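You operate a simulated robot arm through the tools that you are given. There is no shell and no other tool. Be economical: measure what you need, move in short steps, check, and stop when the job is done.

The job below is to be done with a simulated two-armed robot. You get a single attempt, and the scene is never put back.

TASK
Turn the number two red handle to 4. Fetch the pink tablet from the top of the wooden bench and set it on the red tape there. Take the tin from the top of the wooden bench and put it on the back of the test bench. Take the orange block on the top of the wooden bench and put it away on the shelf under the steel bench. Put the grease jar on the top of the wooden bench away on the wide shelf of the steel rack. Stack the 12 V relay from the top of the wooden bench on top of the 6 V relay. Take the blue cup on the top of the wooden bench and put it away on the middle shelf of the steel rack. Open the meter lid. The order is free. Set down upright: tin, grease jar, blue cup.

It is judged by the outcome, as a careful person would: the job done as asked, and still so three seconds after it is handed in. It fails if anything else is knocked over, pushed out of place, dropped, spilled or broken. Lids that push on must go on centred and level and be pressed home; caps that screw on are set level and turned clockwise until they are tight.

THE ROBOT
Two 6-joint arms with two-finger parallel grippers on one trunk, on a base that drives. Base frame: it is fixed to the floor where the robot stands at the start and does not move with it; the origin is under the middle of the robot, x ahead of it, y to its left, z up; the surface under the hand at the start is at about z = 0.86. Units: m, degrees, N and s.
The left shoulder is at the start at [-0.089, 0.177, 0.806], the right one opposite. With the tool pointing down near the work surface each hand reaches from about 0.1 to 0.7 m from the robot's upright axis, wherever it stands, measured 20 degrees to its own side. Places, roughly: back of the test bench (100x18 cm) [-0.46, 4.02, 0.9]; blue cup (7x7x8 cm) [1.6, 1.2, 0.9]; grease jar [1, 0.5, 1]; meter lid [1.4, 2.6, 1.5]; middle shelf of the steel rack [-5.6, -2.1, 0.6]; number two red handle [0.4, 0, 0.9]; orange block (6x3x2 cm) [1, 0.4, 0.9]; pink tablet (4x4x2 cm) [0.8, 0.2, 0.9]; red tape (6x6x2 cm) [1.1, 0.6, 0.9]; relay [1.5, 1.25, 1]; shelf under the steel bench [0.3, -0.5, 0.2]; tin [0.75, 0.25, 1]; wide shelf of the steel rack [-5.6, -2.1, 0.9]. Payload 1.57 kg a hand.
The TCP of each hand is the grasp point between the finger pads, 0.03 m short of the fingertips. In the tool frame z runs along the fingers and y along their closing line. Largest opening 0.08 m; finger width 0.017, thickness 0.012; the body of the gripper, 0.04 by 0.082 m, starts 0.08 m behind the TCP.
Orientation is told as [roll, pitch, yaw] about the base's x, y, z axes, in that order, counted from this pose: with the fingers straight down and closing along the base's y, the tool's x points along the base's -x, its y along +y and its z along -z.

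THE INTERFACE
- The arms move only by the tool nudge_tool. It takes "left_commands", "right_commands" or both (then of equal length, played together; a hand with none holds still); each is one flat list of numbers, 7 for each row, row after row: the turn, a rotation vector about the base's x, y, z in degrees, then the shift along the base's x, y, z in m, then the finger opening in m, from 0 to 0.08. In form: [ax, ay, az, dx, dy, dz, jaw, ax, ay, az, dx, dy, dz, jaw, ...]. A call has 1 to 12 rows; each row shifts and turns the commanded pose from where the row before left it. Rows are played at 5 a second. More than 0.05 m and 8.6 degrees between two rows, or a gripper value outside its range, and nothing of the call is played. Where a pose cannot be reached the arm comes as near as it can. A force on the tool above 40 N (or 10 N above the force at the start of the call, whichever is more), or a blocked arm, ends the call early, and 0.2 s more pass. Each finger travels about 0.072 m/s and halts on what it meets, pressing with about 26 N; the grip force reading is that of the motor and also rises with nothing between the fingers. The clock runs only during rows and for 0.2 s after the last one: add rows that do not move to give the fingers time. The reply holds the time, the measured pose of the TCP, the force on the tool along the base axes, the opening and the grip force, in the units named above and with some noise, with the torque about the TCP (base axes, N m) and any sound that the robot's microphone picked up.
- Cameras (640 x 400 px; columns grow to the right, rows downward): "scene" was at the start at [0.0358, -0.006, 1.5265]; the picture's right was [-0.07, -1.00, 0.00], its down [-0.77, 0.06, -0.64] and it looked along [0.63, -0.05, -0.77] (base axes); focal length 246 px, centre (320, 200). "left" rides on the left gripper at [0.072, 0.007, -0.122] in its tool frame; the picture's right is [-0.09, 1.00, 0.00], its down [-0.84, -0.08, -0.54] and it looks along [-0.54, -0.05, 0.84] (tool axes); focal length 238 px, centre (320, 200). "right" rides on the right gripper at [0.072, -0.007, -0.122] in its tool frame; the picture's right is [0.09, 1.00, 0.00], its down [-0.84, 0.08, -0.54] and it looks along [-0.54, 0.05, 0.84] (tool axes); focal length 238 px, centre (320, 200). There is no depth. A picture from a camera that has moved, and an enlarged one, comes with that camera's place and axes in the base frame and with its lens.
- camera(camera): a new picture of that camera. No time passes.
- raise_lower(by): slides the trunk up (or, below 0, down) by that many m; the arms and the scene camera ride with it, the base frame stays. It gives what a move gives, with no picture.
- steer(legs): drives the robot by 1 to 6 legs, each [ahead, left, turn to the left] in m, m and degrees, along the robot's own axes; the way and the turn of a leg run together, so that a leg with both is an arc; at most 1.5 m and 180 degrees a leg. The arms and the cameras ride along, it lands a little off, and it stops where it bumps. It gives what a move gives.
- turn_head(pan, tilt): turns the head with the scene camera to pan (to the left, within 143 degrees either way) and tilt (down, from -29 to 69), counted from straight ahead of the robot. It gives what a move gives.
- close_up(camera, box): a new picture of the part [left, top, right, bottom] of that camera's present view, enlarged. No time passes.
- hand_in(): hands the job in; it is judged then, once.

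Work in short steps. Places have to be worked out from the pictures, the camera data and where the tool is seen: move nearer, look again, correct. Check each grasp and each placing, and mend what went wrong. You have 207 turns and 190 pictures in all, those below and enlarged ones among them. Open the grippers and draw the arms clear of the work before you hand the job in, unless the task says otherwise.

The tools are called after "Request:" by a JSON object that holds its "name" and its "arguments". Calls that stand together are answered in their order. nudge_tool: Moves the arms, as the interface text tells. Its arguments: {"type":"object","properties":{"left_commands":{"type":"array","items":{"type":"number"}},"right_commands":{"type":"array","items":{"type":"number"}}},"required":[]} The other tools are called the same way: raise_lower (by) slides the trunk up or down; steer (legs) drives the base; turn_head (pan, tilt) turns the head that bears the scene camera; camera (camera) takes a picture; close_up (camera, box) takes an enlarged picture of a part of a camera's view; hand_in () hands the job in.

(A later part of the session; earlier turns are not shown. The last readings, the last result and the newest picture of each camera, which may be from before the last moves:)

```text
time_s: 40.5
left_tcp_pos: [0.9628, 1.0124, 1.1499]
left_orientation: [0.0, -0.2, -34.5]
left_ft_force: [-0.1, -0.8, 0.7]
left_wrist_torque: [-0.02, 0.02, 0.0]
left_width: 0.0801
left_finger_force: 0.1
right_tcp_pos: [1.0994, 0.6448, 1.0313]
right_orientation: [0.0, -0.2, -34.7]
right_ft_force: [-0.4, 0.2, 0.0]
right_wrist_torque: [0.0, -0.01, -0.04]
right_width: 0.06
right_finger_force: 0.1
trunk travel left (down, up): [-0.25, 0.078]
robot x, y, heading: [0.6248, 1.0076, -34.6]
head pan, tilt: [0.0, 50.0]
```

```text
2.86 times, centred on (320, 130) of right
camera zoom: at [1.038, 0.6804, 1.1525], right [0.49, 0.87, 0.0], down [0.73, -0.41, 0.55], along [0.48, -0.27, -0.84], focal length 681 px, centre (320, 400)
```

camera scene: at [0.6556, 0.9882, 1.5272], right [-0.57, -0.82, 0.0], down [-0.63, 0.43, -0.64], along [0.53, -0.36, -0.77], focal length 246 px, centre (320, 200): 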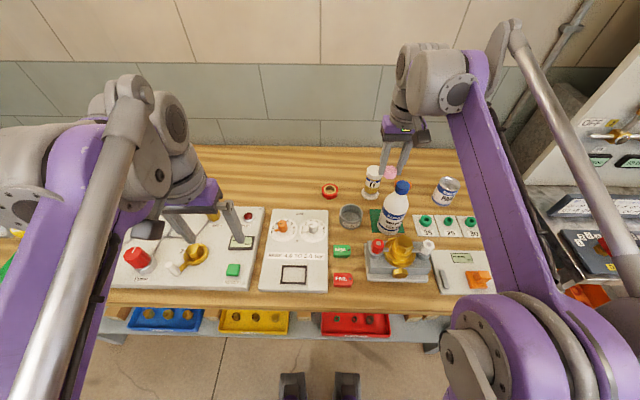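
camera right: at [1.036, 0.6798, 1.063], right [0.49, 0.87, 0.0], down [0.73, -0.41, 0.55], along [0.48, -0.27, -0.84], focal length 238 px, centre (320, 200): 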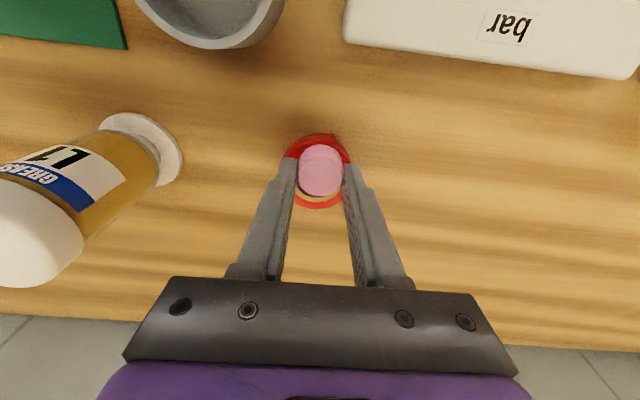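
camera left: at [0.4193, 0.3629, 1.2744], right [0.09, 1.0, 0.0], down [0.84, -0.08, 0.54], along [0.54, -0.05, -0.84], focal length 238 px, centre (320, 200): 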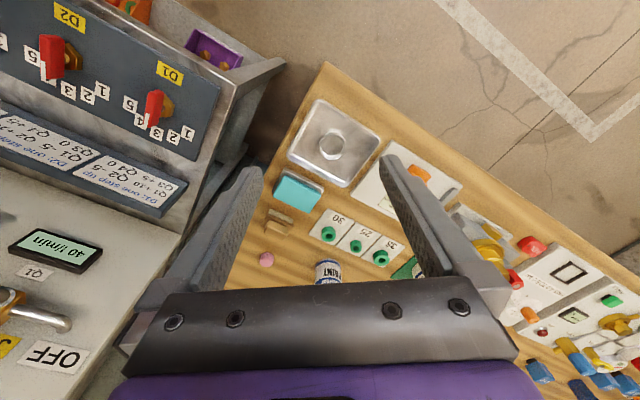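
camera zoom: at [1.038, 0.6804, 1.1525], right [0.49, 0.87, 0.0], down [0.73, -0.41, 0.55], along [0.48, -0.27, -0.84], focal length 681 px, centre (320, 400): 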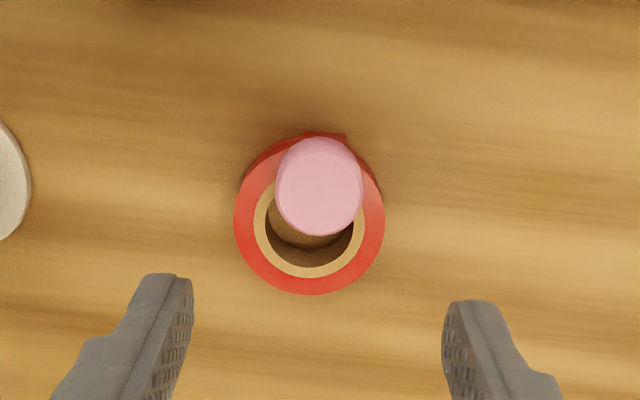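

Tablet rests on the ring. I retract the right hand up and drive left toward the relays and cup.

Request:
{"name": "nudge_tool", "arguments": {"right_commands": [0, 0, 0, -0.02, 0.014, 0.04, 0.06, 0, 0, 0, -0.03, 0.02, 0.03, 0.06, 0, 0, 0, -0.035, 0.025, 0.02, 0.06, 0, 0, 0, -0.035, 0.025, 0.02, 0.06, 0, 0, 0, -0.035, 0.025, 0, 0.06, 0, 0, 0, -0.035, 0.025, 0, 0.06]}}

Request:
{"name": "steer", "arguments": {"legs": [[0, 0.55, 0]]}}

Request:
{"name": "camera", "arguments": {"camera": "scene"}}

Request:
{"name": "camera", "arguments": {"camera": "left"}}

```text
time_s: 42.0
left_tcp_pos: [0.9602, 1.0134, 1.1511]
left_orientation: [0.0, -0.3, -34.5]
left_ft_force: [-0.3, -0.3, -0.8]
left_wrist_torque: [0.01, 0.02, 0.01]
left_width: 0.0803
left_finger_force: 0.0
right_tcp_pos: [0.905, 0.7801, 1.1409]
right_orientation: [0.0, -0.4, -34.7]
right_ft_force: [-0.1, 0.3, -1.1]
right_wrist_torque: [-0.03, -0.02, -0.01]
right_width: 0.0603
right_finger_force: 0.0
trunk travel left (down, up): [-0.25, 0.078]
robot x, y, heading: [0.624, 1.0104, -34.4]
head pan, tilt: [0.0, 50.0]
```

```text
time_s: 47.3
left_tcp_pos: [1.2733, 1.4688, 1.1514]
left_orientation: [0.1, -0.2, -34.5]
left_ft_force: [-1.0, -0.5, -0.5]
left_wrist_torque: [-0.01, 0.02, -0.02]
left_width: 0.08
left_finger_force: 0.1
right_tcp_pos: [1.2194, 1.2358, 1.139]
right_orientation: [0.0, -0.2, -34.6]
right_ft_force: [-0.1, -0.1, 0.4]
right_wrist_torque: [0.0, 0.02, 0.0]
right_width: 0.06
right_finger_force: 0.0
trunk travel left (down, up): [-0.25, 0.078]
robot x, y, heading: [0.938, 1.4654, -34.3]
head pan, tilt: [0.0, 50.0]
```

```text
156 pictures are left
camera scene: at [0.9676, 1.4429, 1.5272], right [-0.56, -0.83, 0.0], down [-0.63, 0.43, -0.64], along [0.53, -0.36, -0.77], focal length 246 px, centre (320, 200)
```

scene: 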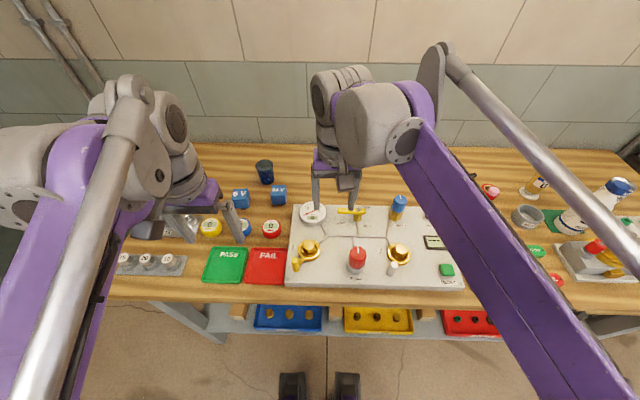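

```text
155 pictures are left
camera left: at [1.2166, 1.5146, 1.2736], right [0.64, 0.77, 0.0], down [0.65, -0.54, 0.54], along [0.42, -0.35, -0.84], focal length 238 px, centre (320, 200)
```

left: 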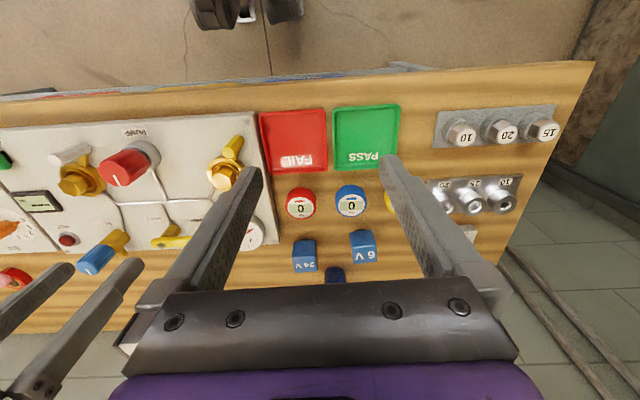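

I see 24 V and 6 V relays; the 12 V must be behind the right hand. I check closer views.

Request:
{"name": "camera", "arguments": {"camera": "right"}}

Request:
{"name": "close_up", "arguments": {"camera": "scene", "box": [180, 130, 340, 250]}}

```text
154 pictures are left
camera right: at [1.1576, 1.2707, 1.2615], right [0.49, 0.87, 0.0], down [0.73, -0.41, 0.55], along [0.48, -0.27, -0.84], focal length 238 px, centre (320, 200)
```

right: 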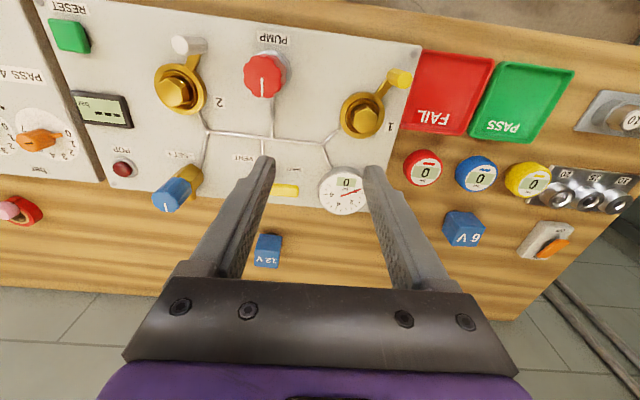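

```text
3.33 times, centred on (260, 190) of scene
camera zoom: at [0.9676, 1.4429, 1.5272], right [-0.56, -0.83, 0.0], down [-0.63, 0.43, -0.64], along [0.53, -0.36, -0.77], focal length 822 px, centre (520, 233)
```

zoom: 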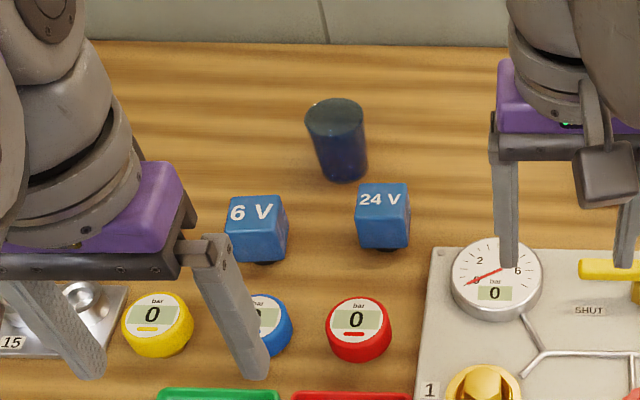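

12 V relay at about (1.415, 1.00); 6 V at about (1.546, 1.358); cup at about (1.60, 1.25). I move the right hand above the 12 V relay.

Request:
{"name": "nudge_tool", "arguments": {"right_commands": [0, 0, 0, 0.028, -0.0337, -0.01, 0.08, 0, 0, 0, 0.028, -0.0337, -0.01, 0.08, 0, 0, 0, 0.028, -0.0337, -0.01, 0.08, 0, 0, 0, 0.028, -0.0337, -0.01, 0.08, 0, 0, 0, 0.028, -0.0337, -0.02, 0.08, 0, 0, 0, 0.028, -0.0337, -0.02, 0.08, 0, 0, 0, 0.024, -0.0317, -0.02, 0.08, 0, 0, 0, 0, 0, 0, 0.08]}}

Request:
{"name": "camera", "arguments": {"camera": "right"}}

```text
time_s: 49.1
left_tcp_pos: [1.2727, 1.4684, 1.151]
left_orientation: [0.0, -0.2, -34.4]
left_ft_force: [-0.8, 0.3, -0.5]
left_wrist_torque: [-0.03, 0.02, 0.01]
left_width: 0.0802
left_finger_force: 0.0
right_tcp_pos: [1.3776, 1.0272, 1.0396]
right_orientation: [0.0, -0.3, -34.6]
right_ft_force: [-0.2, 0.6, -0.4]
right_wrist_torque: [0.01, 0.02, 0.02]
right_width: 0.08
right_finger_force: 0.1
right hand out of reach, approached as far as the arm can: row 6, 7
trunk travel left (down, up): [-0.25, 0.078]
robot x, y, heading: [0.9394, 1.4679, -34.4]
head pan, tilt: [0.0, 50.0]
```

```text
152 pictures are left
camera right: at [1.3154, 1.0637, 1.1604], right [0.49, 0.87, 0.0], down [0.73, -0.41, 0.55], along [0.48, -0.27, -0.84], focal length 238 px, centre (320, 200)
```

right: 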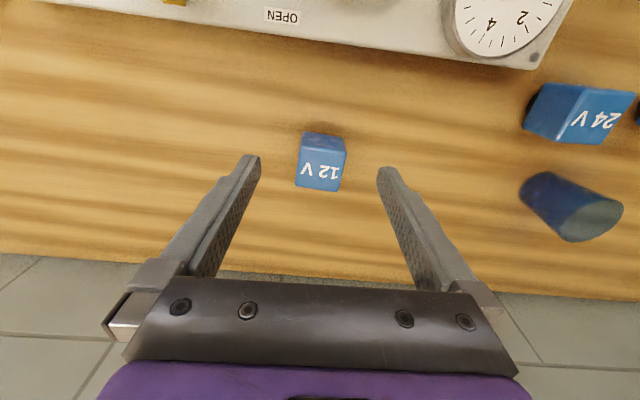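

Arm is at its reach limit; I drive 0.08 ahead, then look closely.

Request:
{"name": "steer", "arguments": {"legs": [[0.08, 0, 0]]}}

Request:
{"name": "close_up", "arguments": {"camera": "right", "box": [240, 60, 400, 180]}}

```text
time_s: 50.1
left_tcp_pos: [1.3398, 1.4236, 1.1506]
left_orientation: [0.0, -0.1, -34.3]
left_ft_force: [0.0, -0.8, 0.1]
left_wrist_torque: [-0.01, 0.02, 0.03]
left_width: 0.0802
left_finger_force: 0.0
right_tcp_pos: [1.444, 0.9846, 1.0379]
right_orientation: [-0.1, -0.3, -34.5]
right_ft_force: [0.1, -0.2, 0.1]
right_wrist_torque: [-0.01, 0.03, -0.01]
right_width: 0.0801
right_finger_force: 0.0
trunk travel left (down, up): [-0.25, 0.078]
robot x, y, heading: [1.0033, 1.4198, -34.4]
head pan, tilt: [0.0, 50.0]
```

```text
3.33 times, centred on (320, 120) of right
camera zoom: at [1.382, 1.0186, 1.1603], right [0.49, 0.87, 0.0], down [0.73, -0.41, 0.55], along [0.48, -0.27, -0.84], focal length 794 px, centre (320, 467)
```

zoom: 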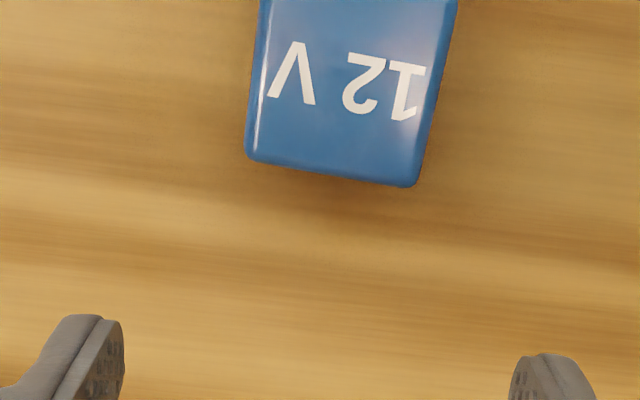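

The relay (about 4.5 cm cube) is at about (1.412, 1.009), turned ~8.5° clockwise from the tool. I align and lower part-way.

Request:
{"name": "nudge_tool", "arguments": {"right_commands": [0, 0, -8.5, -0.016, 0.012, 0, 0.08, 0, 0, 0, -0.016, 0.012, 0, 0.08, 0, 0, 0, 0, 0, -0.03, 0.08, 0, 0, 0, 0, 0, -0.02, 0.08, 0, 0, 0, 0, 0, 0, 0.08]}}

Request:
{"name": "camera", "arguments": {"camera": "right"}}

```text
time_s: 51.3
left_tcp_pos: [1.3389, 1.4248, 1.148]
left_orientation: [0.0, -0.2, -34.4]
left_ft_force: [0.2, 0.6, 0.4]
left_wrist_torque: [0.03, -0.02, -0.02]
left_width: 0.0803
left_finger_force: 0.1
right_tcp_pos: [1.4047, 1.011, 1.0437]
right_orientation: [-0.1, -0.5, -43.2]
right_ft_force: [0.1, 0.2, -0.5]
right_wrist_torque: [0.03, 0.0, 0.0]
right_width: 0.0798
right_finger_force: 0.1
trunk travel left (down, up): [-0.25, 0.078]
robot x, y, heading: [1.0038, 1.414, -34.2]
head pan, tilt: [0.0, 50.0]
stopped in row 5 (right hand): the arm was blocked; the commanded pose is now the measured one
```

```text
150 pictures are left
camera right: at [1.3495, 1.0543, 1.1657], right [0.61, 0.79, 0.0], down [0.66, -0.51, 0.55], along [0.43, -0.34, -0.84], focal length 238 px, centre (320, 200)
```

right: 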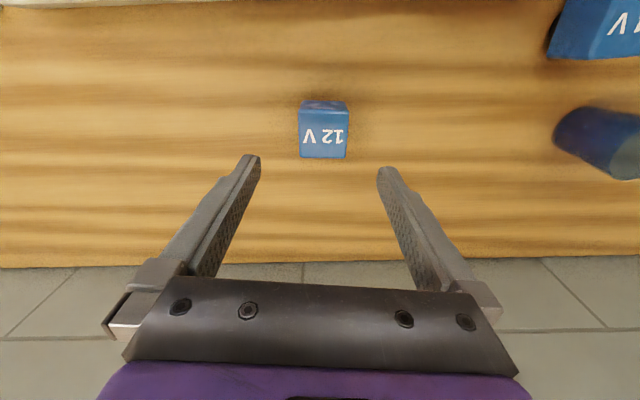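

The arm is blocked though the hand touches nothing. I look at the scene to find the cause.

Request:
{"name": "camera", "arguments": {"camera": "scene"}}

```text
149 pictures are left
camera scene: at [1.0336, 1.4, 1.5252], right [-0.56, -0.83, 0.0], down [-0.63, 0.43, -0.64], along [0.53, -0.36, -0.76], focal length 246 px, centre (320, 200)
```

scene: 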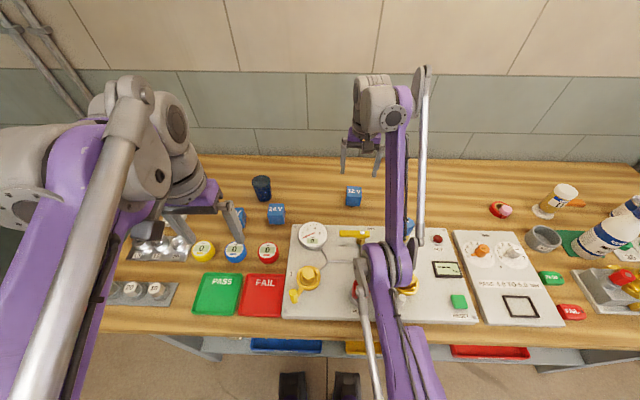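

The right elbow is low over the pump panel and likely touched something. I raise the trunk to its top to gain clearance, then look closely.

Request:
{"name": "raise_lower", "arguments": {"by": 0.075}}

Request:
{"name": "close_up", "arguments": {"camera": "scene", "box": [270, 160, 510, 340]}}

```text
time_s: 52.4
left_tcp_pos: [1.3387, 1.4221, 1.2253]
left_orientation: [-0.1, -0.1, -34.4]
left_ft_force: [0.0, -0.2, 0.1]
left_wrist_torque: [-0.03, -0.01, -0.03]
left_width: 0.0797
left_finger_force: 0.1
right_tcp_pos: [1.4329, 0.9887, 1.1688]
right_orientation: [0.6, -4.7, -43.1]
right_ft_force: [0.6, 0.0, 0.8]
right_wrist_torque: [0.01, 0.01, 0.01]
right_width: 0.08
right_finger_force: 0.1
trunk travel left (down, up): [-0.325, 0.003]
robot x, y, heading: [1.0039, 1.42, -34.4]
head pan, tilt: [0.0, 50.0]
```

```text
2.22 times, centred on (390, 250) of scene
camera zoom: at [1.0311, 1.399, 1.607], right [-0.56, -0.83, 0.0], down [-0.63, 0.43, -0.64], along [0.53, -0.36, -0.77], focal length 548 px, centre (164, 89)
```

zoom: 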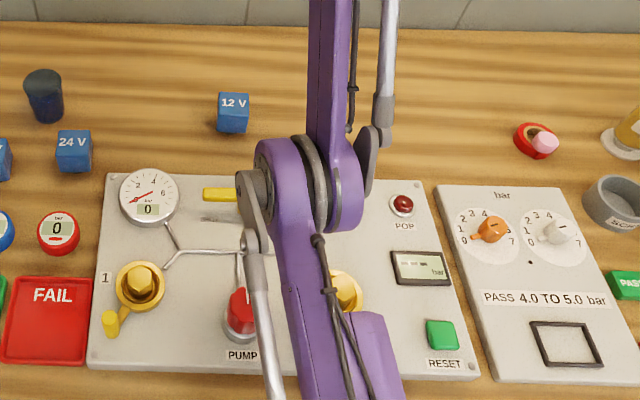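

The elbow hangs low when the arm folds; standing farther back straightens it. I back off 0.10 m, restore the tool's tilt, and check the panel is undisturbed.

Request:
{"name": "steer", "arguments": {"legs": [[-0.1, 0, 0]]}}

Request:
{"name": "nudge_tool", "arguments": {"right_commands": [2.76, 3.85, 0, 0, 0, 0, 0.08, 0, 0, 0, 0, 0, 0, 0.08]}}

Request:
{"name": "camera", "arguments": {"camera": "scene"}}

Request:
{"name": "camera", "arguments": {"camera": "right"}}

```text
time_s: 53.5
left_tcp_pos: [1.2591, 1.4773, 1.2268]
left_orientation: [0.0, -0.2, -34.2]
left_ft_force: [0.0, 0.0, -0.2]
left_wrist_torque: [0.02, 0.02, -0.01]
left_width: 0.08
left_finger_force: 0.0
right_tcp_pos: [1.3536, 1.0436, 1.1693]
right_orientation: [0.6, -4.8, -43.2]
right_ft_force: [-0.3, 0.7, 0.3]
right_wrist_torque: [-0.01, -0.02, 0.04]
right_width: 0.0801
right_finger_force: 0.1
trunk travel left (down, up): [-0.325, 0.003]
robot x, y, heading: [0.9219, 1.4736, -34.2]
head pan, tilt: [0.0, 50.0]
```

```text
time_s: 54.1
left_tcp_pos: [1.2585, 1.4778, 1.2259]
left_orientation: [0.0, -0.1, -34.3]
left_ft_force: [-0.1, 0.4, 0.7]
left_wrist_torque: [0.0, 0.0, 0.01]
left_width: 0.08
left_finger_force: 0.0
right_tcp_pos: [1.3521, 1.0458, 1.1707]
right_orientation: [0.1, 0.0, -43.3]
right_ft_force: [0.0, 1.3, 0.9]
right_wrist_torque: [-0.03, -0.01, 0.01]
right_width: 0.08
right_finger_force: 0.0
trunk travel left (down, up): [-0.325, 0.003]
robot x, y, heading: [0.9228, 1.4726, -34.6]
head pan, tilt: [0.0, 50.0]
```

```text
147 pictures are left
camera scene: at [0.9501, 1.4542, 1.6071], right [-0.56, -0.83, 0.0], down [-0.63, 0.43, -0.64], along [0.53, -0.36, -0.77], focal length 246 px, centre (320, 200)
```

scene: 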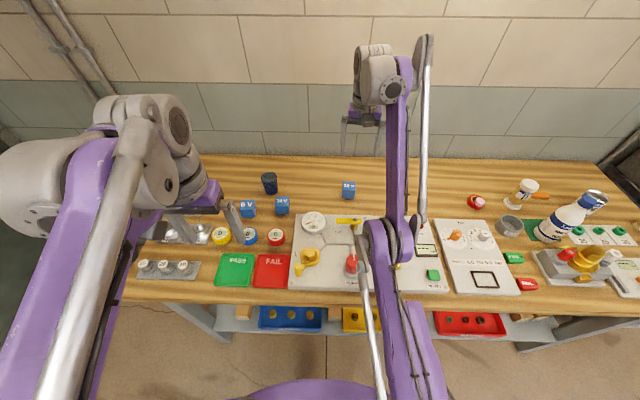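

```text
146 pictures are left
camera right: at [1.2969, 1.0889, 1.2921], right [0.61, 0.79, 0.0], down [0.66, -0.52, 0.54], along [0.43, -0.33, -0.84], focal length 238 px, centre (320, 200)
```

right: 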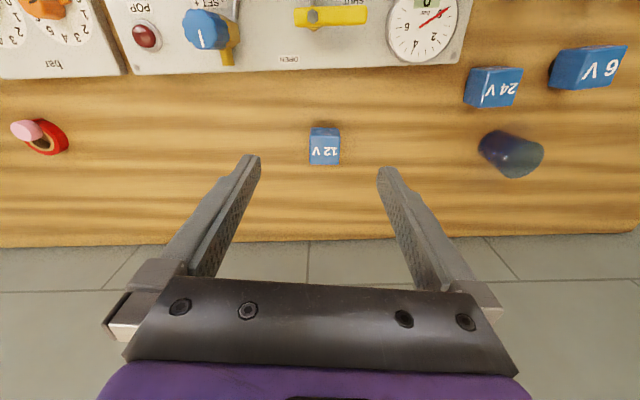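

Nothing seems disturbed. Relay confirmed at (1.410, 1.011); I move over and lower to z≈1.0.

Request:
{"name": "nudge_tool", "arguments": {"right_commands": [0, 0, 0, 0.0145, -0.0085, -0.042, 0.08, 0, 0, 0, 0.0145, -0.0085, -0.042, 0.08, 0, 0, 0, 0.0145, -0.0085, -0.042, 0.08, 0, 0, 0, 0.0145, -0.0085, -0.042, 0.08, 0, 0, 0, 0, 0, 0, 0.08]}}

Request:
{"name": "camera", "arguments": {"camera": "right"}}

Request:
{"name": "camera", "arguments": {"camera": "scene"}}

```text
time_s: 55.3
left_tcp_pos: [1.259, 1.478, 1.2264]
left_orientation: [0.0, -0.2, -34.3]
left_ft_force: [-0.9, 0.2, -0.5]
left_wrist_torque: [0.01, 0.01, 0.0]
left_width: 0.08
left_finger_force: 0.0
right_tcp_pos: [1.4231, 1.0035, 1.0135]
right_orientation: [0.0, -0.1, -43.1]
right_ft_force: [-0.3, -0.7, 0.3]
right_wrist_torque: [0.02, -0.01, 0.04]
right_width: 0.0799
right_finger_force: 0.1
right hand out of reach, approached as far as the arm can: row 3, 4
trunk travel left (down, up): [-0.325, 0.003]
robot x, y, heading: [0.9225, 1.4745, -34.3]
head pan, tilt: [0.0, 50.0]
```

```text
145 pictures are left
camera right: at [1.3684, 1.0473, 1.1347], right [0.61, 0.79, 0.0], down [0.66, -0.52, 0.54], along [0.43, -0.33, -0.84], focal length 238 px, centre (320, 200)
```

right: 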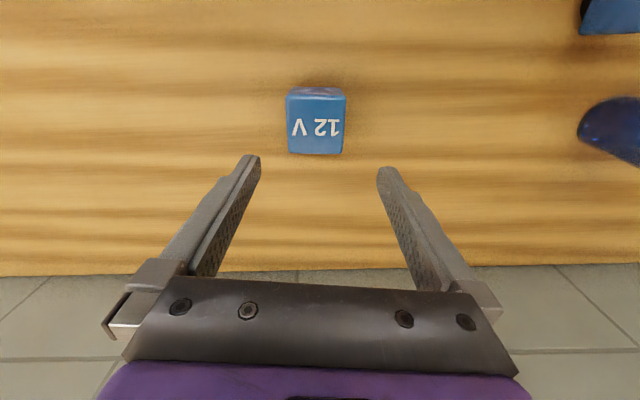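

```text
144 pictures are left
camera scene: at [0.95, 1.4543, 1.6071], right [-0.56, -0.83, 0.0], down [-0.63, 0.43, -0.64], along [0.53, -0.36, -0.77], focal length 246 px, centre (320, 200)
```

scene: 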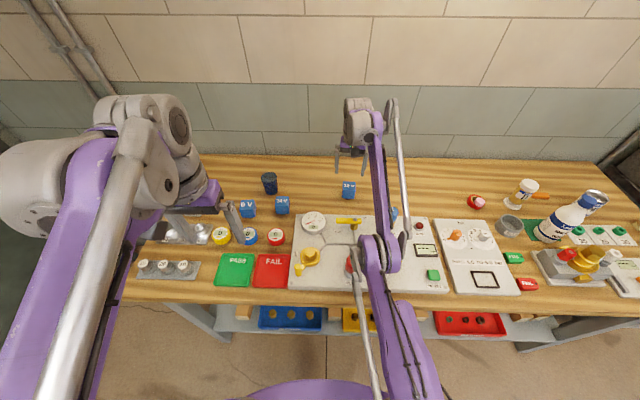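

The arm is nearly straight, which keeps the elbow highest. I back up 2.5 cm more so it stays straight while lowering, then lower in small rows.

Request:
{"name": "steer", "arguments": {"legs": [[-0.025, 0, 0]]}}

Request:
{"name": "nudge_tool", "arguments": {"right_commands": [0, 0, 0, 0, 0, -0.015, 0.08, 0, 0, 0, 0, 0, -0.015, 0.08, 0, 0, 0, 0, 0, 0, 0.08]}}

Request:
{"name": "camera", "arguments": {"camera": "right"}}

```text
time_s: 56.1
left_tcp_pos: [1.2425, 1.49, 1.2259]
left_orientation: [0.0, 0.0, -34.3]
left_ft_force: [-0.1, 0.3, 0.5]
left_wrist_torque: [0.0, 0.02, 0.01]
left_width: 0.08
left_finger_force: 0.1
right_tcp_pos: [1.4067, 1.0155, 1.0119]
right_orientation: [0.0, 0.1, -43.1]
right_ft_force: [0.2, -0.7, 0.1]
right_wrist_torque: [0.03, 0.01, -0.03]
right_width: 0.08
right_finger_force: 0.0
trunk travel left (down, up): [-0.325, 0.003]
robot x, y, heading: [0.9027, 1.4857, -34.3]
head pan, tilt: [0.0, 50.0]
```

```text
time_s: 57.0
left_tcp_pos: [1.2391, 1.4912, 1.2255]
left_orientation: [0.0, -0.3, -34.3]
left_ft_force: [-0.5, -0.1, -0.6]
left_wrist_torque: [0.0, -0.02, 0.0]
left_width: 0.08
left_finger_force: 0.0
right_tcp_pos: [1.4162, 1.011, 0.9904]
right_orientation: [0.0, 0.1, -43.1]
right_ft_force: [-0.3, 0.2, 0.4]
right_wrist_torque: [-0.01, 0.0, 0.05]
right_width: 0.0798
right_finger_force: 0.1
right hand out of reach, approached as far as the arm can: row 1, 2
trunk travel left (down, up): [-0.325, 0.003]
robot x, y, heading: [0.9004, 1.4882, -34.4]
head pan, tilt: [0.0, 50.0]
```

```text
143 pictures are left
camera right: at [1.3613, 1.0538, 1.1122], right [0.61, 0.79, 0.0], down [0.66, -0.52, 0.54], along [0.43, -0.33, -0.84], focal length 238 px, centre (320, 200)
```

right: 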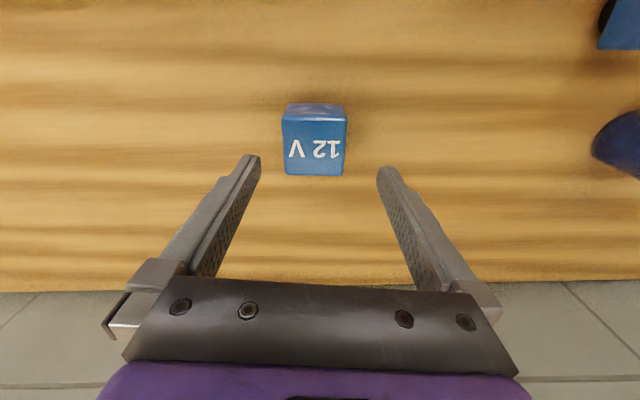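

The commanded point seems beyond the reach sphere; I pull it back 1.5 cm and see where the hand settles.

Request:
{"name": "nudge_tool", "arguments": {"right_commands": [0, 0, 0, -0.008, 0.006, 0, 0.08, 0, 0, 0, -0.004, 0.003, -0.01, 0.08, 0, 0, 0, 0, 0, 0, 0.08]}}

```text
time_s: 57.8
left_tcp_pos: [1.2381, 1.49, 1.2263]
left_orientation: [-0.1, -0.2, -34.3]
left_ft_force: [0.4, -0.2, -0.9]
left_wrist_torque: [0.02, -0.01, 0.0]
left_width: 0.08
left_finger_force: 0.0
right_tcp_pos: [1.4176, 1.0113, 0.9882]
right_orientation: [0.0, 0.1, -43.1]
right_ft_force: [-0.5, -0.8, 0.0]
right_wrist_torque: [0.02, 0.02, 0.01]
right_width: 0.0801
right_finger_force: 0.0
right hand out of reach, approached as far as the arm can: row 1, 2
trunk travel left (down, up): [-0.325, 0.003]
robot x, y, heading: [0.9034, 1.4853, -34.4]
head pan, tilt: [0.0, 50.0]
```

Still saturated. I continue pulling back and lowering the command.

Request:
{"name": "nudge_tool", "arguments": {"right_commands": [0, 0, 0, -0.008, 0.006, -0.01, 0.08, 0, 0, 0, 0, 0, -0.01, 0.08, 0, 0, 0, 0, 0, -0.01, 0.08, 0, 0, 0, 0, 0, 0, 0.08]}}

Request:
{"name": "camera", "arguments": {"camera": "scene"}}

```text
time_s: 58.8
left_tcp_pos: [1.2395, 1.4925, 1.2257]
left_orientation: [0.0, -0.2, -34.3]
left_ft_force: [0.4, 0.6, -0.1]
left_wrist_torque: [0.02, -0.01, 0.0]
left_width: 0.0801
left_finger_force: 0.1
right_tcp_pos: [1.427, 1.0084, 0.9689]
right_orientation: [0.0, 0.2, -43.1]
right_ft_force: [-0.1, -0.5, -0.3]
right_wrist_torque: [-0.03, 0.0, -0.01]
right_width: 0.08
right_finger_force: 0.0
right hand out of reach, approached as far as the arm can: row 1, 2, 3
trunk travel left (down, up): [-0.325, 0.003]
robot x, y, heading: [0.9042, 1.4883, -34.3]
head pan, tilt: [0.0, 50.0]
```

```text
142 pictures are left
camera scene: at [0.9309, 1.4673, 1.6071], right [-0.56, -0.83, 0.0], down [-0.63, 0.43, -0.64], along [0.53, -0.36, -0.77], focal length 246 px, centre (320, 200)
```

scene: 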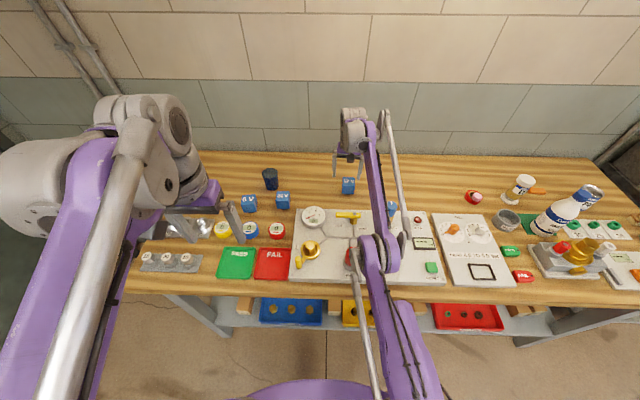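

Pulling back moves the hand outward, so the arm is in an awkward near-straight configuration. I raise and retract it to a folded carry pose to reset, then re-approach from a better stance.

Request:
{"name": "nudge_tool", "arguments": {"right_commands": [0, 0, 0, 0, 0, 0.045, 0.08, 0, 0, 0, -0.01, 0.007, 0.045, 0.08, 0, 0, 0, -0.02, 0.014, 0.04, 0.08, 0, 0, 0, -0.037, 0.0254, 0.02, 0.08, 0, 0, 0, -0.037, 0.0254, 0.02, 0.08, 0, 0, 0, -0.037, 0.0254, 0, 0.08, 0, 0, 0, -0.037, 0.0254, 0, 0.08, 0, 0, 0, -0.037, 0.0254, 0, 0.08, 0, 0, 0, -0.037, 0.0254, 0, 0.08]}}

Request:
{"name": "camera", "arguments": {"camera": "scene"}}

```text
time_s: 60.8
left_tcp_pos: [1.2378, 1.4918, 1.2263]
left_orientation: [-0.1, -0.2, -34.3]
left_ft_force: [0.3, 0.2, 0.1]
left_wrist_torque: [-0.02, 0.02, -0.01]
left_width: 0.0798
left_finger_force: 0.1
right_tcp_pos: [1.1703, 1.1828, 1.1416]
right_orientation: [0.1, 0.0, -43.1]
right_ft_force: [0.1, -0.3, -0.8]
right_wrist_torque: [-0.02, -0.04, -0.01]
right_width: 0.08
right_finger_force: 0.0
right hand out of reach, approached as far as the arm can: row 2
trunk travel left (down, up): [-0.325, 0.003]
robot x, y, heading: [0.9003, 1.4859, -34.2]
head pan, tilt: [0.0, 50.0]
```

```text
141 pictures are left
camera scene: at [0.9291, 1.4681, 1.6071], right [-0.56, -0.83, 0.0], down [-0.63, 0.43, -0.64], along [0.53, -0.36, -0.77], focal length 246 px, centre (320, 200)
```

scene: 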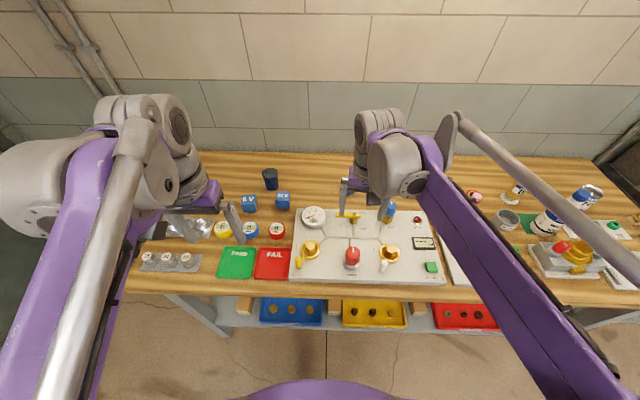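

Arm is folded back and everything is still in place. I drive 6 cm ahead, 2 cm left, then approach the relay while descending.

Request:
{"name": "steer", "arguments": {"legs": [[0.06, 0.02, 0]]}}

Request:
{"name": "nudge_tool", "arguments": {"right_commands": [0, 0, 0, 0.0302, -0.0259, -0.025, 0.08, 0, 0, 0, 0.0302, -0.0259, -0.025, 0.08, 0, 0, 0, 0.0302, -0.0259, -0.025, 0.08, 0, 0, 0, 0.0302, -0.0259, -0.025, 0.08, 0, 0, 0, 0.0302, -0.0259, -0.025, 0.08, 0, 0, 0, 0.0302, -0.0259, -0.025, 0.08, 0, 0, 0, 0, 0, 0, 0.08]}}

Request:
{"name": "camera", "arguments": {"camera": "right"}}

Request:
{"name": "camera", "arguments": {"camera": "scene"}}

```text
time_s: 61.7
left_tcp_pos: [1.2971, 1.4762, 1.2259]
left_orientation: [0.0, -0.1, -34.3]
left_ft_force: [-0.5, 0.0, -0.7]
left_wrist_torque: [-0.06, 0.02, -0.03]
left_width: 0.08
left_finger_force: 0.0
right_tcp_pos: [1.2315, 1.1668, 1.1401]
right_orientation: [0.0, 0.1, -43.2]
right_ft_force: [-1.1, -0.5, 0.5]
right_wrist_torque: [0.0, 0.01, -0.01]
right_width: 0.0798
right_finger_force: 0.0
trunk travel left (down, up): [-0.325, 0.003]
robot x, y, heading: [0.9641, 1.469, -34.5]
head pan, tilt: [0.0, 50.0]
```

```text
time_s: 63.3
left_tcp_pos: [1.2989, 1.4754, 1.2263]
left_orientation: [0.1, -0.1, -34.3]
left_ft_force: [0.1, -0.4, -0.4]
left_wrist_torque: [-0.03, -0.01, 0.03]
left_width: 0.0798
left_finger_force: 0.1
right_tcp_pos: [1.4123, 1.0104, 0.9878]
right_orientation: [0.0, 0.0, -43.0]
right_ft_force: [-0.9, 0.2, 0.1]
right_wrist_torque: [-0.01, 0.0, 0.0]
right_width: 0.0799
right_finger_force: 0.1
trunk travel left (down, up): [-0.325, 0.003]
robot x, y, heading: [0.9645, 1.4651, -34.3]
head pan, tilt: [0.0, 50.0]
```

```text
140 pictures are left
camera right: at [1.3586, 1.0538, 1.1111], right [0.61, 0.79, 0.0], down [0.66, -0.52, 0.54], along [0.43, -0.33, -0.84], focal length 238 px, centre (320, 200)
```

right: 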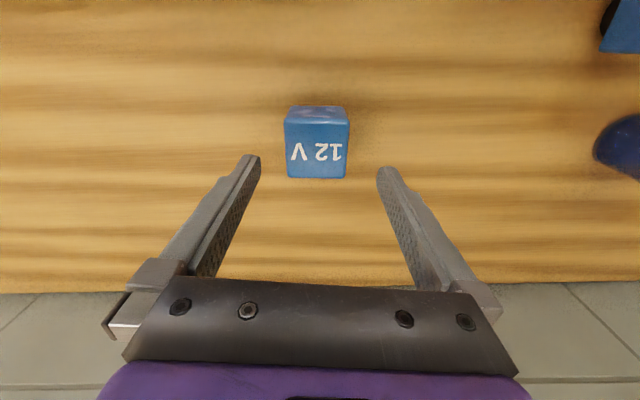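

```text
139 pictures are left
camera scene: at [0.9898, 1.4514, 1.6071], right [-0.56, -0.83, 0.0], down [-0.63, 0.43, -0.64], along [0.53, -0.36, -0.77], focal length 246 px, centre (320, 200)
```

scene: 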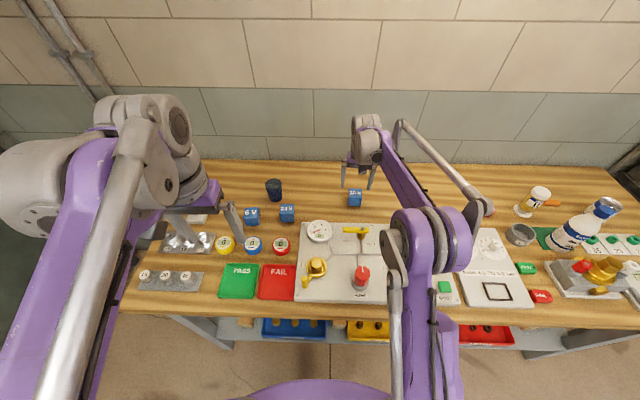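

No saturation now and the elbow sits over the flat display area. I lower in steps to z≈0.925.

Request:
{"name": "nudge_tool", "arguments": {"right_commands": [0, 0, 0, 0, 0, -0.02, 0.08, 0, 0, 0, 0, 0, -0.02, 0.08, 0, 0, 0, 0, 0, -0.015, 0.08, 0, 0, 0, 0, 0, -0.008, 0.08, 0, 0, 0, 0, 0, 0, 0.08]}}

Request:
{"name": "camera", "arguments": {"camera": "right"}}

```text
time_s: 64.5
left_tcp_pos: [1.2975, 1.4757, 1.2272]
left_orientation: [0.1, -0.2, -34.3]
left_ft_force: [0.3, -0.6, -1.0]
left_wrist_torque: [0.0, 0.0, 0.02]
left_width: 0.0802
left_finger_force: 0.0
right_tcp_pos: [1.4135, 1.01, 0.9272]
right_orientation: [0.0, 0.0, -43.1]
right_ft_force: [-0.3, 0.0, 0.4]
right_wrist_torque: [-0.01, 0.02, 0.01]
right_width: 0.08
right_finger_force: 0.0
trunk travel left (down, up): [-0.325, 0.003]
robot x, y, heading: [0.9637, 1.4684, -34.2]
head pan, tilt: [0.0, 50.0]
```

```text
138 pictures are left
camera right: at [1.3587, 1.0539, 1.0498], right [0.61, 0.79, 0.0], down [0.66, -0.52, 0.54], along [0.43, -0.33, -0.84], focal length 238 px, centre (320, 200)
```

right: 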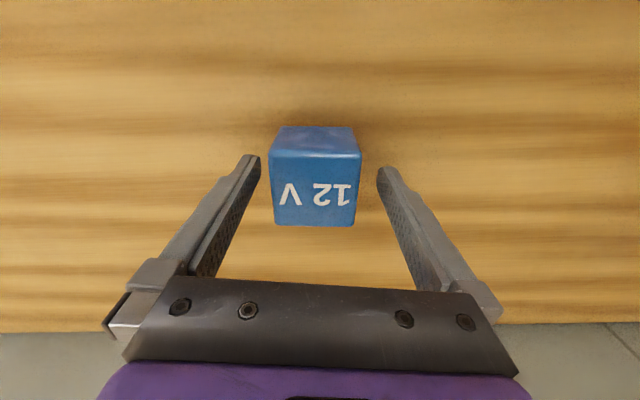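

Relay is centred between the fingers. I close and lift a little.

Request:
{"name": "nudge_tool", "arguments": {"right_commands": [0, 0, 0, 0, 0, 0, 0.06, 0, 0, 0, 0, 0, 0, 0.045, 0, 0, 0, 0, 0, 0, 0.03, 0, 0, 0, 0, 0, 0, 0.03, 0, 0, 0, 0, 0, 0, 0.03, 0, 0, 0, 0, 0, 0.03, 0.03, 0, 0, 0, 0, 0, 0.04, 0.03, 0, 0, 0, 0, 0, 0, 0.03]}}

Request:
{"name": "camera", "arguments": {"camera": "right"}}

```text
time_s: 66.3
left_tcp_pos: [1.2993, 1.4749, 1.2262]
left_orientation: [0.0, -0.2, -34.3]
left_ft_force: [0.4, -0.1, -1.0]
left_wrist_torque: [0.02, 0.04, -0.03]
left_width: 0.08
left_finger_force: 0.1
right_tcp_pos: [1.4148, 1.0083, 0.997]
right_orientation: [0.0, -0.1, -43.0]
right_ft_force: [-0.7, 0.1, -1.1]
right_wrist_torque: [-0.03, 0.02, -0.02]
right_width: 0.0478
right_finger_force: 25.6
trunk travel left (down, up): [-0.325, 0.003]
robot x, y, heading: [0.9647, 1.4665, -34.3]
head pan, tilt: [0.0, 50.0]
```

```text
137 pictures are left
camera right: at [1.3588, 1.0524, 1.118], right [0.61, 0.79, 0.0], down [0.66, -0.52, 0.54], along [0.43, -0.33, -0.84], focal length 238 px, centre (320, 200)
```

right: 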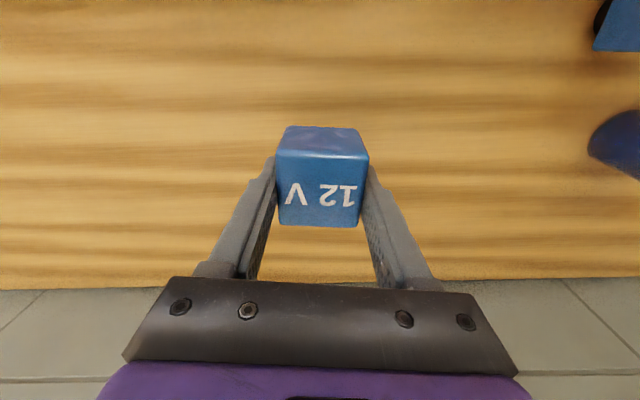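

Relay held. I raise and retract the hand to the folded pose before driving left toward the 6 V relay.

Request:
{"name": "nudge_tool", "arguments": {"right_commands": [0, 0, 0, -0.015, 0.01, 0.045, 0.03, 0, 0, 0, -0.025, 0.018, 0.038, 0.03, 0, 0, 0, -0.033, 0.0226, 0.03, 0.03, 0, 0, 0, -0.033, 0.0226, 0.03, 0.03, 0, 0, 0, -0.037, 0.0254, 0.02, 0.03, 0, 0, 0, -0.037, 0.0254, 0, 0.03, 0, 0, 0, -0.037, 0.0254, 0, 0.03, 0, 0, 0, 0, 0, 0, 0.03]}}

Request:
{"name": "steer", "arguments": {"legs": [[-0.07, 0, 0], [0, 0.34, 0]]}}

Request:
{"name": "camera", "arguments": {"camera": "scene"}}

Request:
{"name": "camera", "arguments": {"camera": "right"}}

```text
time_s: 68.1
left_tcp_pos: [1.2998, 1.4741, 1.2255]
left_orientation: [0.0, -0.1, -34.3]
left_ft_force: [0.7, -0.1, -0.5]
left_wrist_torque: [0.01, 0.04, 0.0]
left_width: 0.08
left_finger_force: 0.0
right_tcp_pos: [1.1966, 1.1611, 1.1584]
right_orientation: [0.0, 0.1, -43.1]
right_ft_force: [-0.7, 0.1, 0.1]
right_wrist_torque: [-0.02, 0.0, 0.0]
right_width: 0.0474
right_finger_force: 26.1
trunk travel left (down, up): [-0.325, 0.003]
robot x, y, heading: [0.9585, 1.4661, -34.1]
head pan, tilt: [0.0, 50.0]
```

```text
time_s: 72.3
left_tcp_pos: [1.429, 1.7897, 1.2264]
left_orientation: [-0.1, -0.2, -34.6]
left_ft_force: [-0.1, 0.0, -0.6]
left_wrist_torque: [-0.03, -0.03, -0.02]
left_width: 0.0803
left_finger_force: 0.0
right_tcp_pos: [1.3252, 1.4762, 1.1583]
right_orientation: [0.0, 0.0, -43.4]
right_ft_force: [0.5, 0.0, -0.9]
right_wrist_torque: [0.0, 0.0, 0.03]
right_width: 0.0474
right_finger_force: 26.2
trunk travel left (down, up): [-0.325, 0.003]
robot x, y, heading: [1.0965, 1.7844, -34.7]
head pan, tilt: [0.0, 50.0]
```

```text
136 pictures are left
camera scene: at [1.1214, 1.7667, 1.6071], right [-0.57, -0.82, 0.0], down [-0.63, 0.43, -0.64], along [0.53, -0.36, -0.77], focal length 246 px, centre (320, 200)
```

scene: 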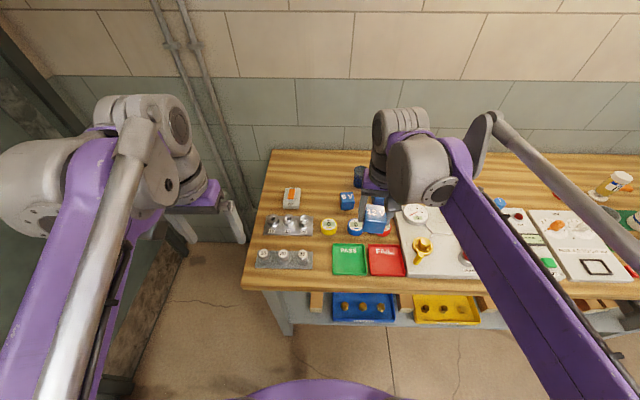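

```text
135 pictures are left
camera right: at [1.2704, 1.5199, 1.2805], right [0.62, 0.79, 0.0], down [0.66, -0.52, 0.54], along [0.43, -0.33, -0.84], focal length 238 px, centre (320, 200)
```

right: 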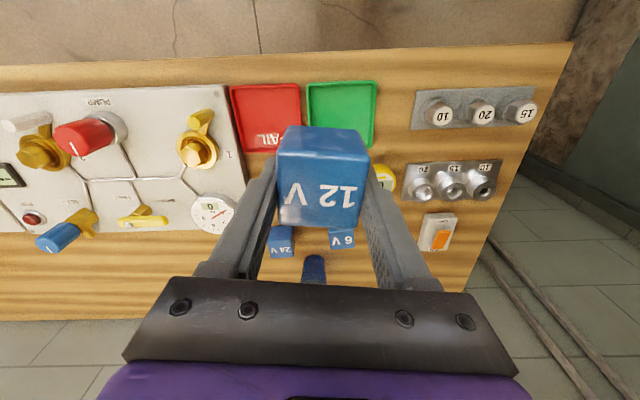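

I enlarge the 6 V relay area from the scene and right cameras.

Request:
{"name": "close_up", "arguments": {"camera": "scene", "box": [320, 160, 420, 240]}}

Request:
{"name": "close_up", "arguments": {"camera": "right", "box": [250, 200, 390, 290]}}

```text
5.00 times, centred on (370, 200) of scene
camera zoom: at [1.1214, 1.7667, 1.6071], right [-0.57, -0.82, 0.0], down [-0.63, 0.43, -0.64], along [0.53, -0.36, -0.77], focal length 1232 px, centre (70, 200)
```

zoom: 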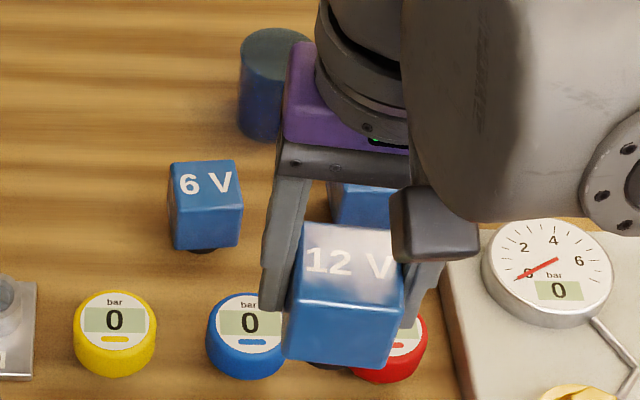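

```text
4.44 times, centred on (320, 245) of right
camera zoom: at [1.2704, 1.5199, 1.2805], right [0.62, 0.79, 0.0], down [0.66, -0.52, 0.54], along [0.43, -0.33, -0.84], focal length 1059 px, centre (320, 0)
```

zoom: 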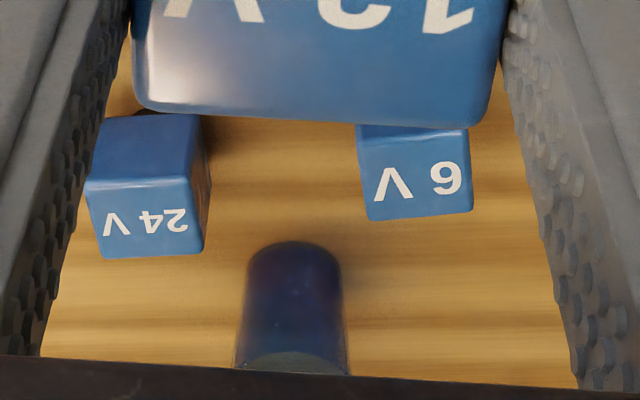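

6 V relay top centre at (1.549, 1.358), yaw about −35°. I move the held relay above it at z≈1.06.

Request:
{"name": "nudge_tool", "arguments": {"right_commands": [0, 0, 4, 0.0373, -0.0197, -0.01, 0.03, 0, 0, 4, 0.0373, -0.0197, -0.016, 0.03, 0, 0, 0, 0.0373, -0.0197, -0.018, 0.03, 0, 0, 0, 0.0373, -0.0197, -0.018, 0.03, 0, 0, 0, 0.0373, -0.0197, -0.018, 0.03, 0, 0, 0, 0.0373, -0.0197, -0.018, 0.03, 0, 0, 0, 0, 0, 0, 0.03]}}

Request:
{"name": "camera", "arguments": {"camera": "right"}}

Request:
{"name": "camera", "arguments": {"camera": "scene"}}

```text
time_s: 73.9
left_tcp_pos: [1.4298, 1.7893, 1.2271]
left_orientation: [0.0, -0.2, -34.5]
left_ft_force: [-0.2, -0.1, -0.6]
left_wrist_torque: [-0.01, 0.02, 0.01]
left_width: 0.08
left_finger_force: 0.0
right_tcp_pos: [1.5488, 1.3584, 1.063]
right_orientation: [0.0, 0.1, -35.5]
right_ft_force: [0.4, 0.5, -0.9]
right_wrist_torque: [0.0, 0.0, 0.0]
right_width: 0.0476
right_finger_force: 26.0
trunk travel left (down, up): [-0.325, 0.003]
robot x, y, heading: [1.095, 1.783, -34.4]
head pan, tilt: [0.0, 50.0]
```

```text
132 pictures are left
camera right: at [1.488, 1.3935, 1.1843], right [0.5, 0.86, 0.0], down [0.73, -0.42, 0.54], along [0.47, -0.27, -0.84], focal length 238 px, centre (320, 200)
```

right: 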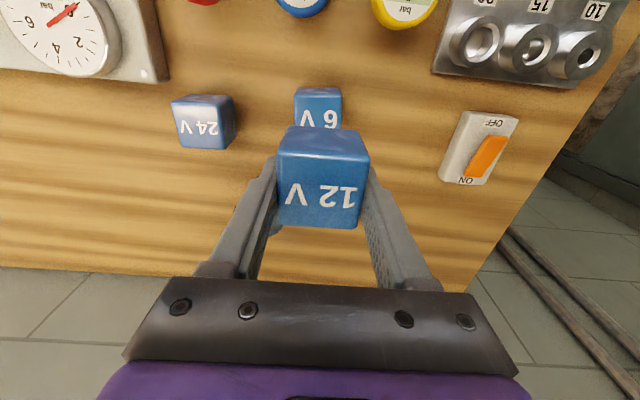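

```text
131 pictures are left
camera scene: at [1.1204, 1.7674, 1.6071], right [-0.57, -0.82, 0.0], down [-0.63, 0.43, -0.64], along [0.53, -0.36, -0.77], focal length 246 px, centre (320, 200)
```

scene: 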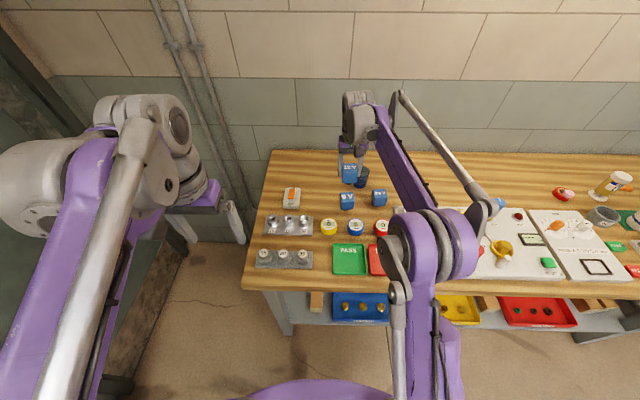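

The elbow is above the gold valve; I shift the robot 0.1 m left so the elbow lies over the flat FAIL card, bringing the hand back over the 6 V relay.

Request:
{"name": "steer", "arguments": {"legs": [[0, 0.1, 0]]}}

Request:
{"name": "nudge_tool", "arguments": {"right_commands": [0, 0, 0, -0.0285, -0.041, 0, 0.03, 0, 0, 0, -0.0285, -0.041, 0, 0.03, 0, 0, 0, 0, 0, 0, 0.03]}}

Request:
{"name": "camera", "arguments": {"camera": "right"}}

Request:
{"name": "camera", "arguments": {"camera": "scene"}}

```text
time_s: 75.4
left_tcp_pos: [1.4854, 1.8697, 1.227]
left_orientation: [0.0, -0.2, -34.6]
left_ft_force: [0.2, -0.1, -0.4]
left_wrist_torque: [0.01, -0.02, 0.01]
left_width: 0.0798
left_finger_force: 0.1
right_tcp_pos: [1.6046, 1.4382, 1.0628]
right_orientation: [-0.1, -0.1, -35.5]
right_ft_force: [-0.4, 0.2, -1.2]
right_wrist_torque: [-0.03, 0.03, 0.03]
right_width: 0.0475
right_finger_force: 25.8
trunk travel left (down, up): [-0.325, 0.003]
robot x, y, heading: [1.147, 1.8647, -34.6]
head pan, tilt: [0.0, 50.0]
```

```text
time_s: 76.2
left_tcp_pos: [1.4857, 1.8701, 1.2266]
left_orientation: [-0.1, -0.2, -34.7]
left_ft_force: [0.2, -0.2, -0.2]
left_wrist_torque: [-0.02, 0.0, 0.01]
left_width: 0.0799
left_finger_force: 0.0
right_tcp_pos: [1.5485, 1.3575, 1.0612]
right_orientation: [0.1, 0.0, -35.5]
right_ft_force: [0.3, 0.3, -0.8]
right_wrist_torque: [-0.02, 0.0, 0.01]
right_width: 0.0477
right_finger_force: 25.9
trunk travel left (down, up): [-0.325, 0.003]
robot x, y, heading: [1.1474, 1.8691, -34.6]
head pan, tilt: [0.0, 50.0]
```

```text
130 pictures are left
camera right: at [1.4882, 1.3927, 1.1839], right [0.5, 0.86, 0.0], down [0.73, -0.42, 0.54], along [0.47, -0.27, -0.84], focal length 238 px, centre (320, 200)
```

right: 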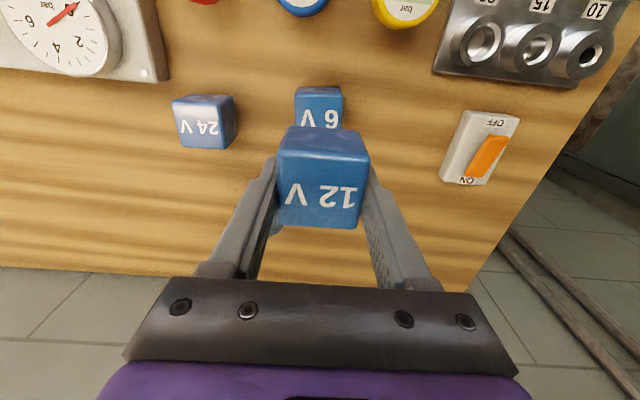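

```text
129 pictures are left
camera scene: at [1.1777, 1.8484, 1.6071], right [-0.57, -0.82, 0.0], down [-0.63, 0.43, -0.64], along [0.53, -0.37, -0.77], focal length 246 px, centre (320, 200)
```

scene: 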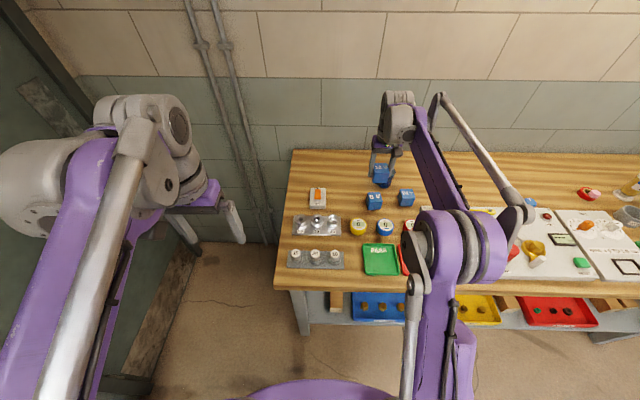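

The alignment is good. Needed drop is less than at the pick (where the elbow had clearance), so I lower slowly to just above contact.

Request:
{"name": "nudge_tool", "arguments": {"right_commands": [0, 0, 0, 0, 0, -0.02, 0.03, 0, 0, 0, 0, 0, -0.02, 0.03, 0, 0, 0, 0, 0, -0.02, 0.03, 0, 0, 0, 0, 0, -0.01, 0.03, 0, 0, 0, 0, 0, 0, 0.03]}}

Request:
{"name": "camera", "arguments": {"camera": "right"}}

Request:
{"name": "close_up", "arguments": {"camera": "scene", "box": [340, 150, 420, 220]}}

```text
time_s: 77.4
left_tcp_pos: [1.4859, 1.8694, 1.225]
left_orientation: [0.1, -0.2, -34.7]
left_ft_force: [-0.3, -0.1, 0.5]
left_wrist_torque: [0.0, 0.01, -0.02]
left_width: 0.0799
left_finger_force: 0.0
right_tcp_pos: [1.548, 1.3558, 0.992]
right_orientation: [0.1, 0.0, -35.5]
right_ft_force: [0.6, 0.2, -0.4]
right_wrist_torque: [0.01, -0.01, 0.01]
right_width: 0.0475
right_finger_force: 25.6
trunk travel left (down, up): [-0.325, 0.003]
robot x, y, heading: [1.1486, 1.8652, -34.4]
head pan, tilt: [0.0, 50.0]
```

```text
128 pictures are left
camera right: at [1.4865, 1.3917, 1.1139], right [0.5, 0.86, 0.0], down [0.73, -0.42, 0.54], along [0.47, -0.27, -0.84], focal length 238 px, centre (320, 200)
```

right: 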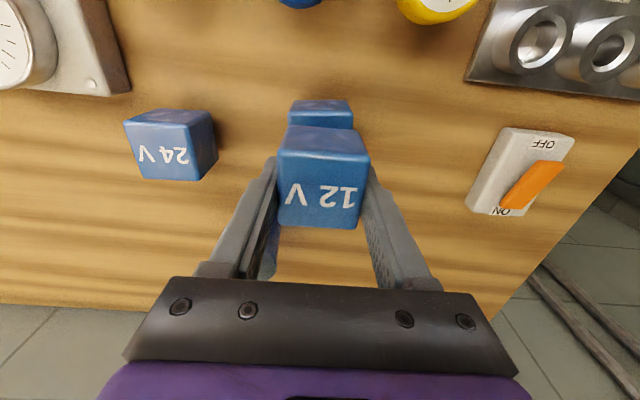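

```text
5.71 times, centred on (380, 185) of scene
camera zoom: at [1.1771, 1.8477, 1.6071], right [-0.57, -0.82, 0.0], down [-0.63, 0.43, -0.64], along [0.53, -0.36, -0.77], focal length 1408 px, centre (-23, 286)
```

zoom: 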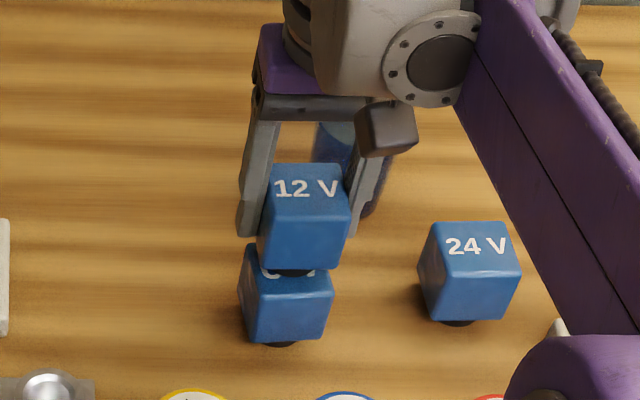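

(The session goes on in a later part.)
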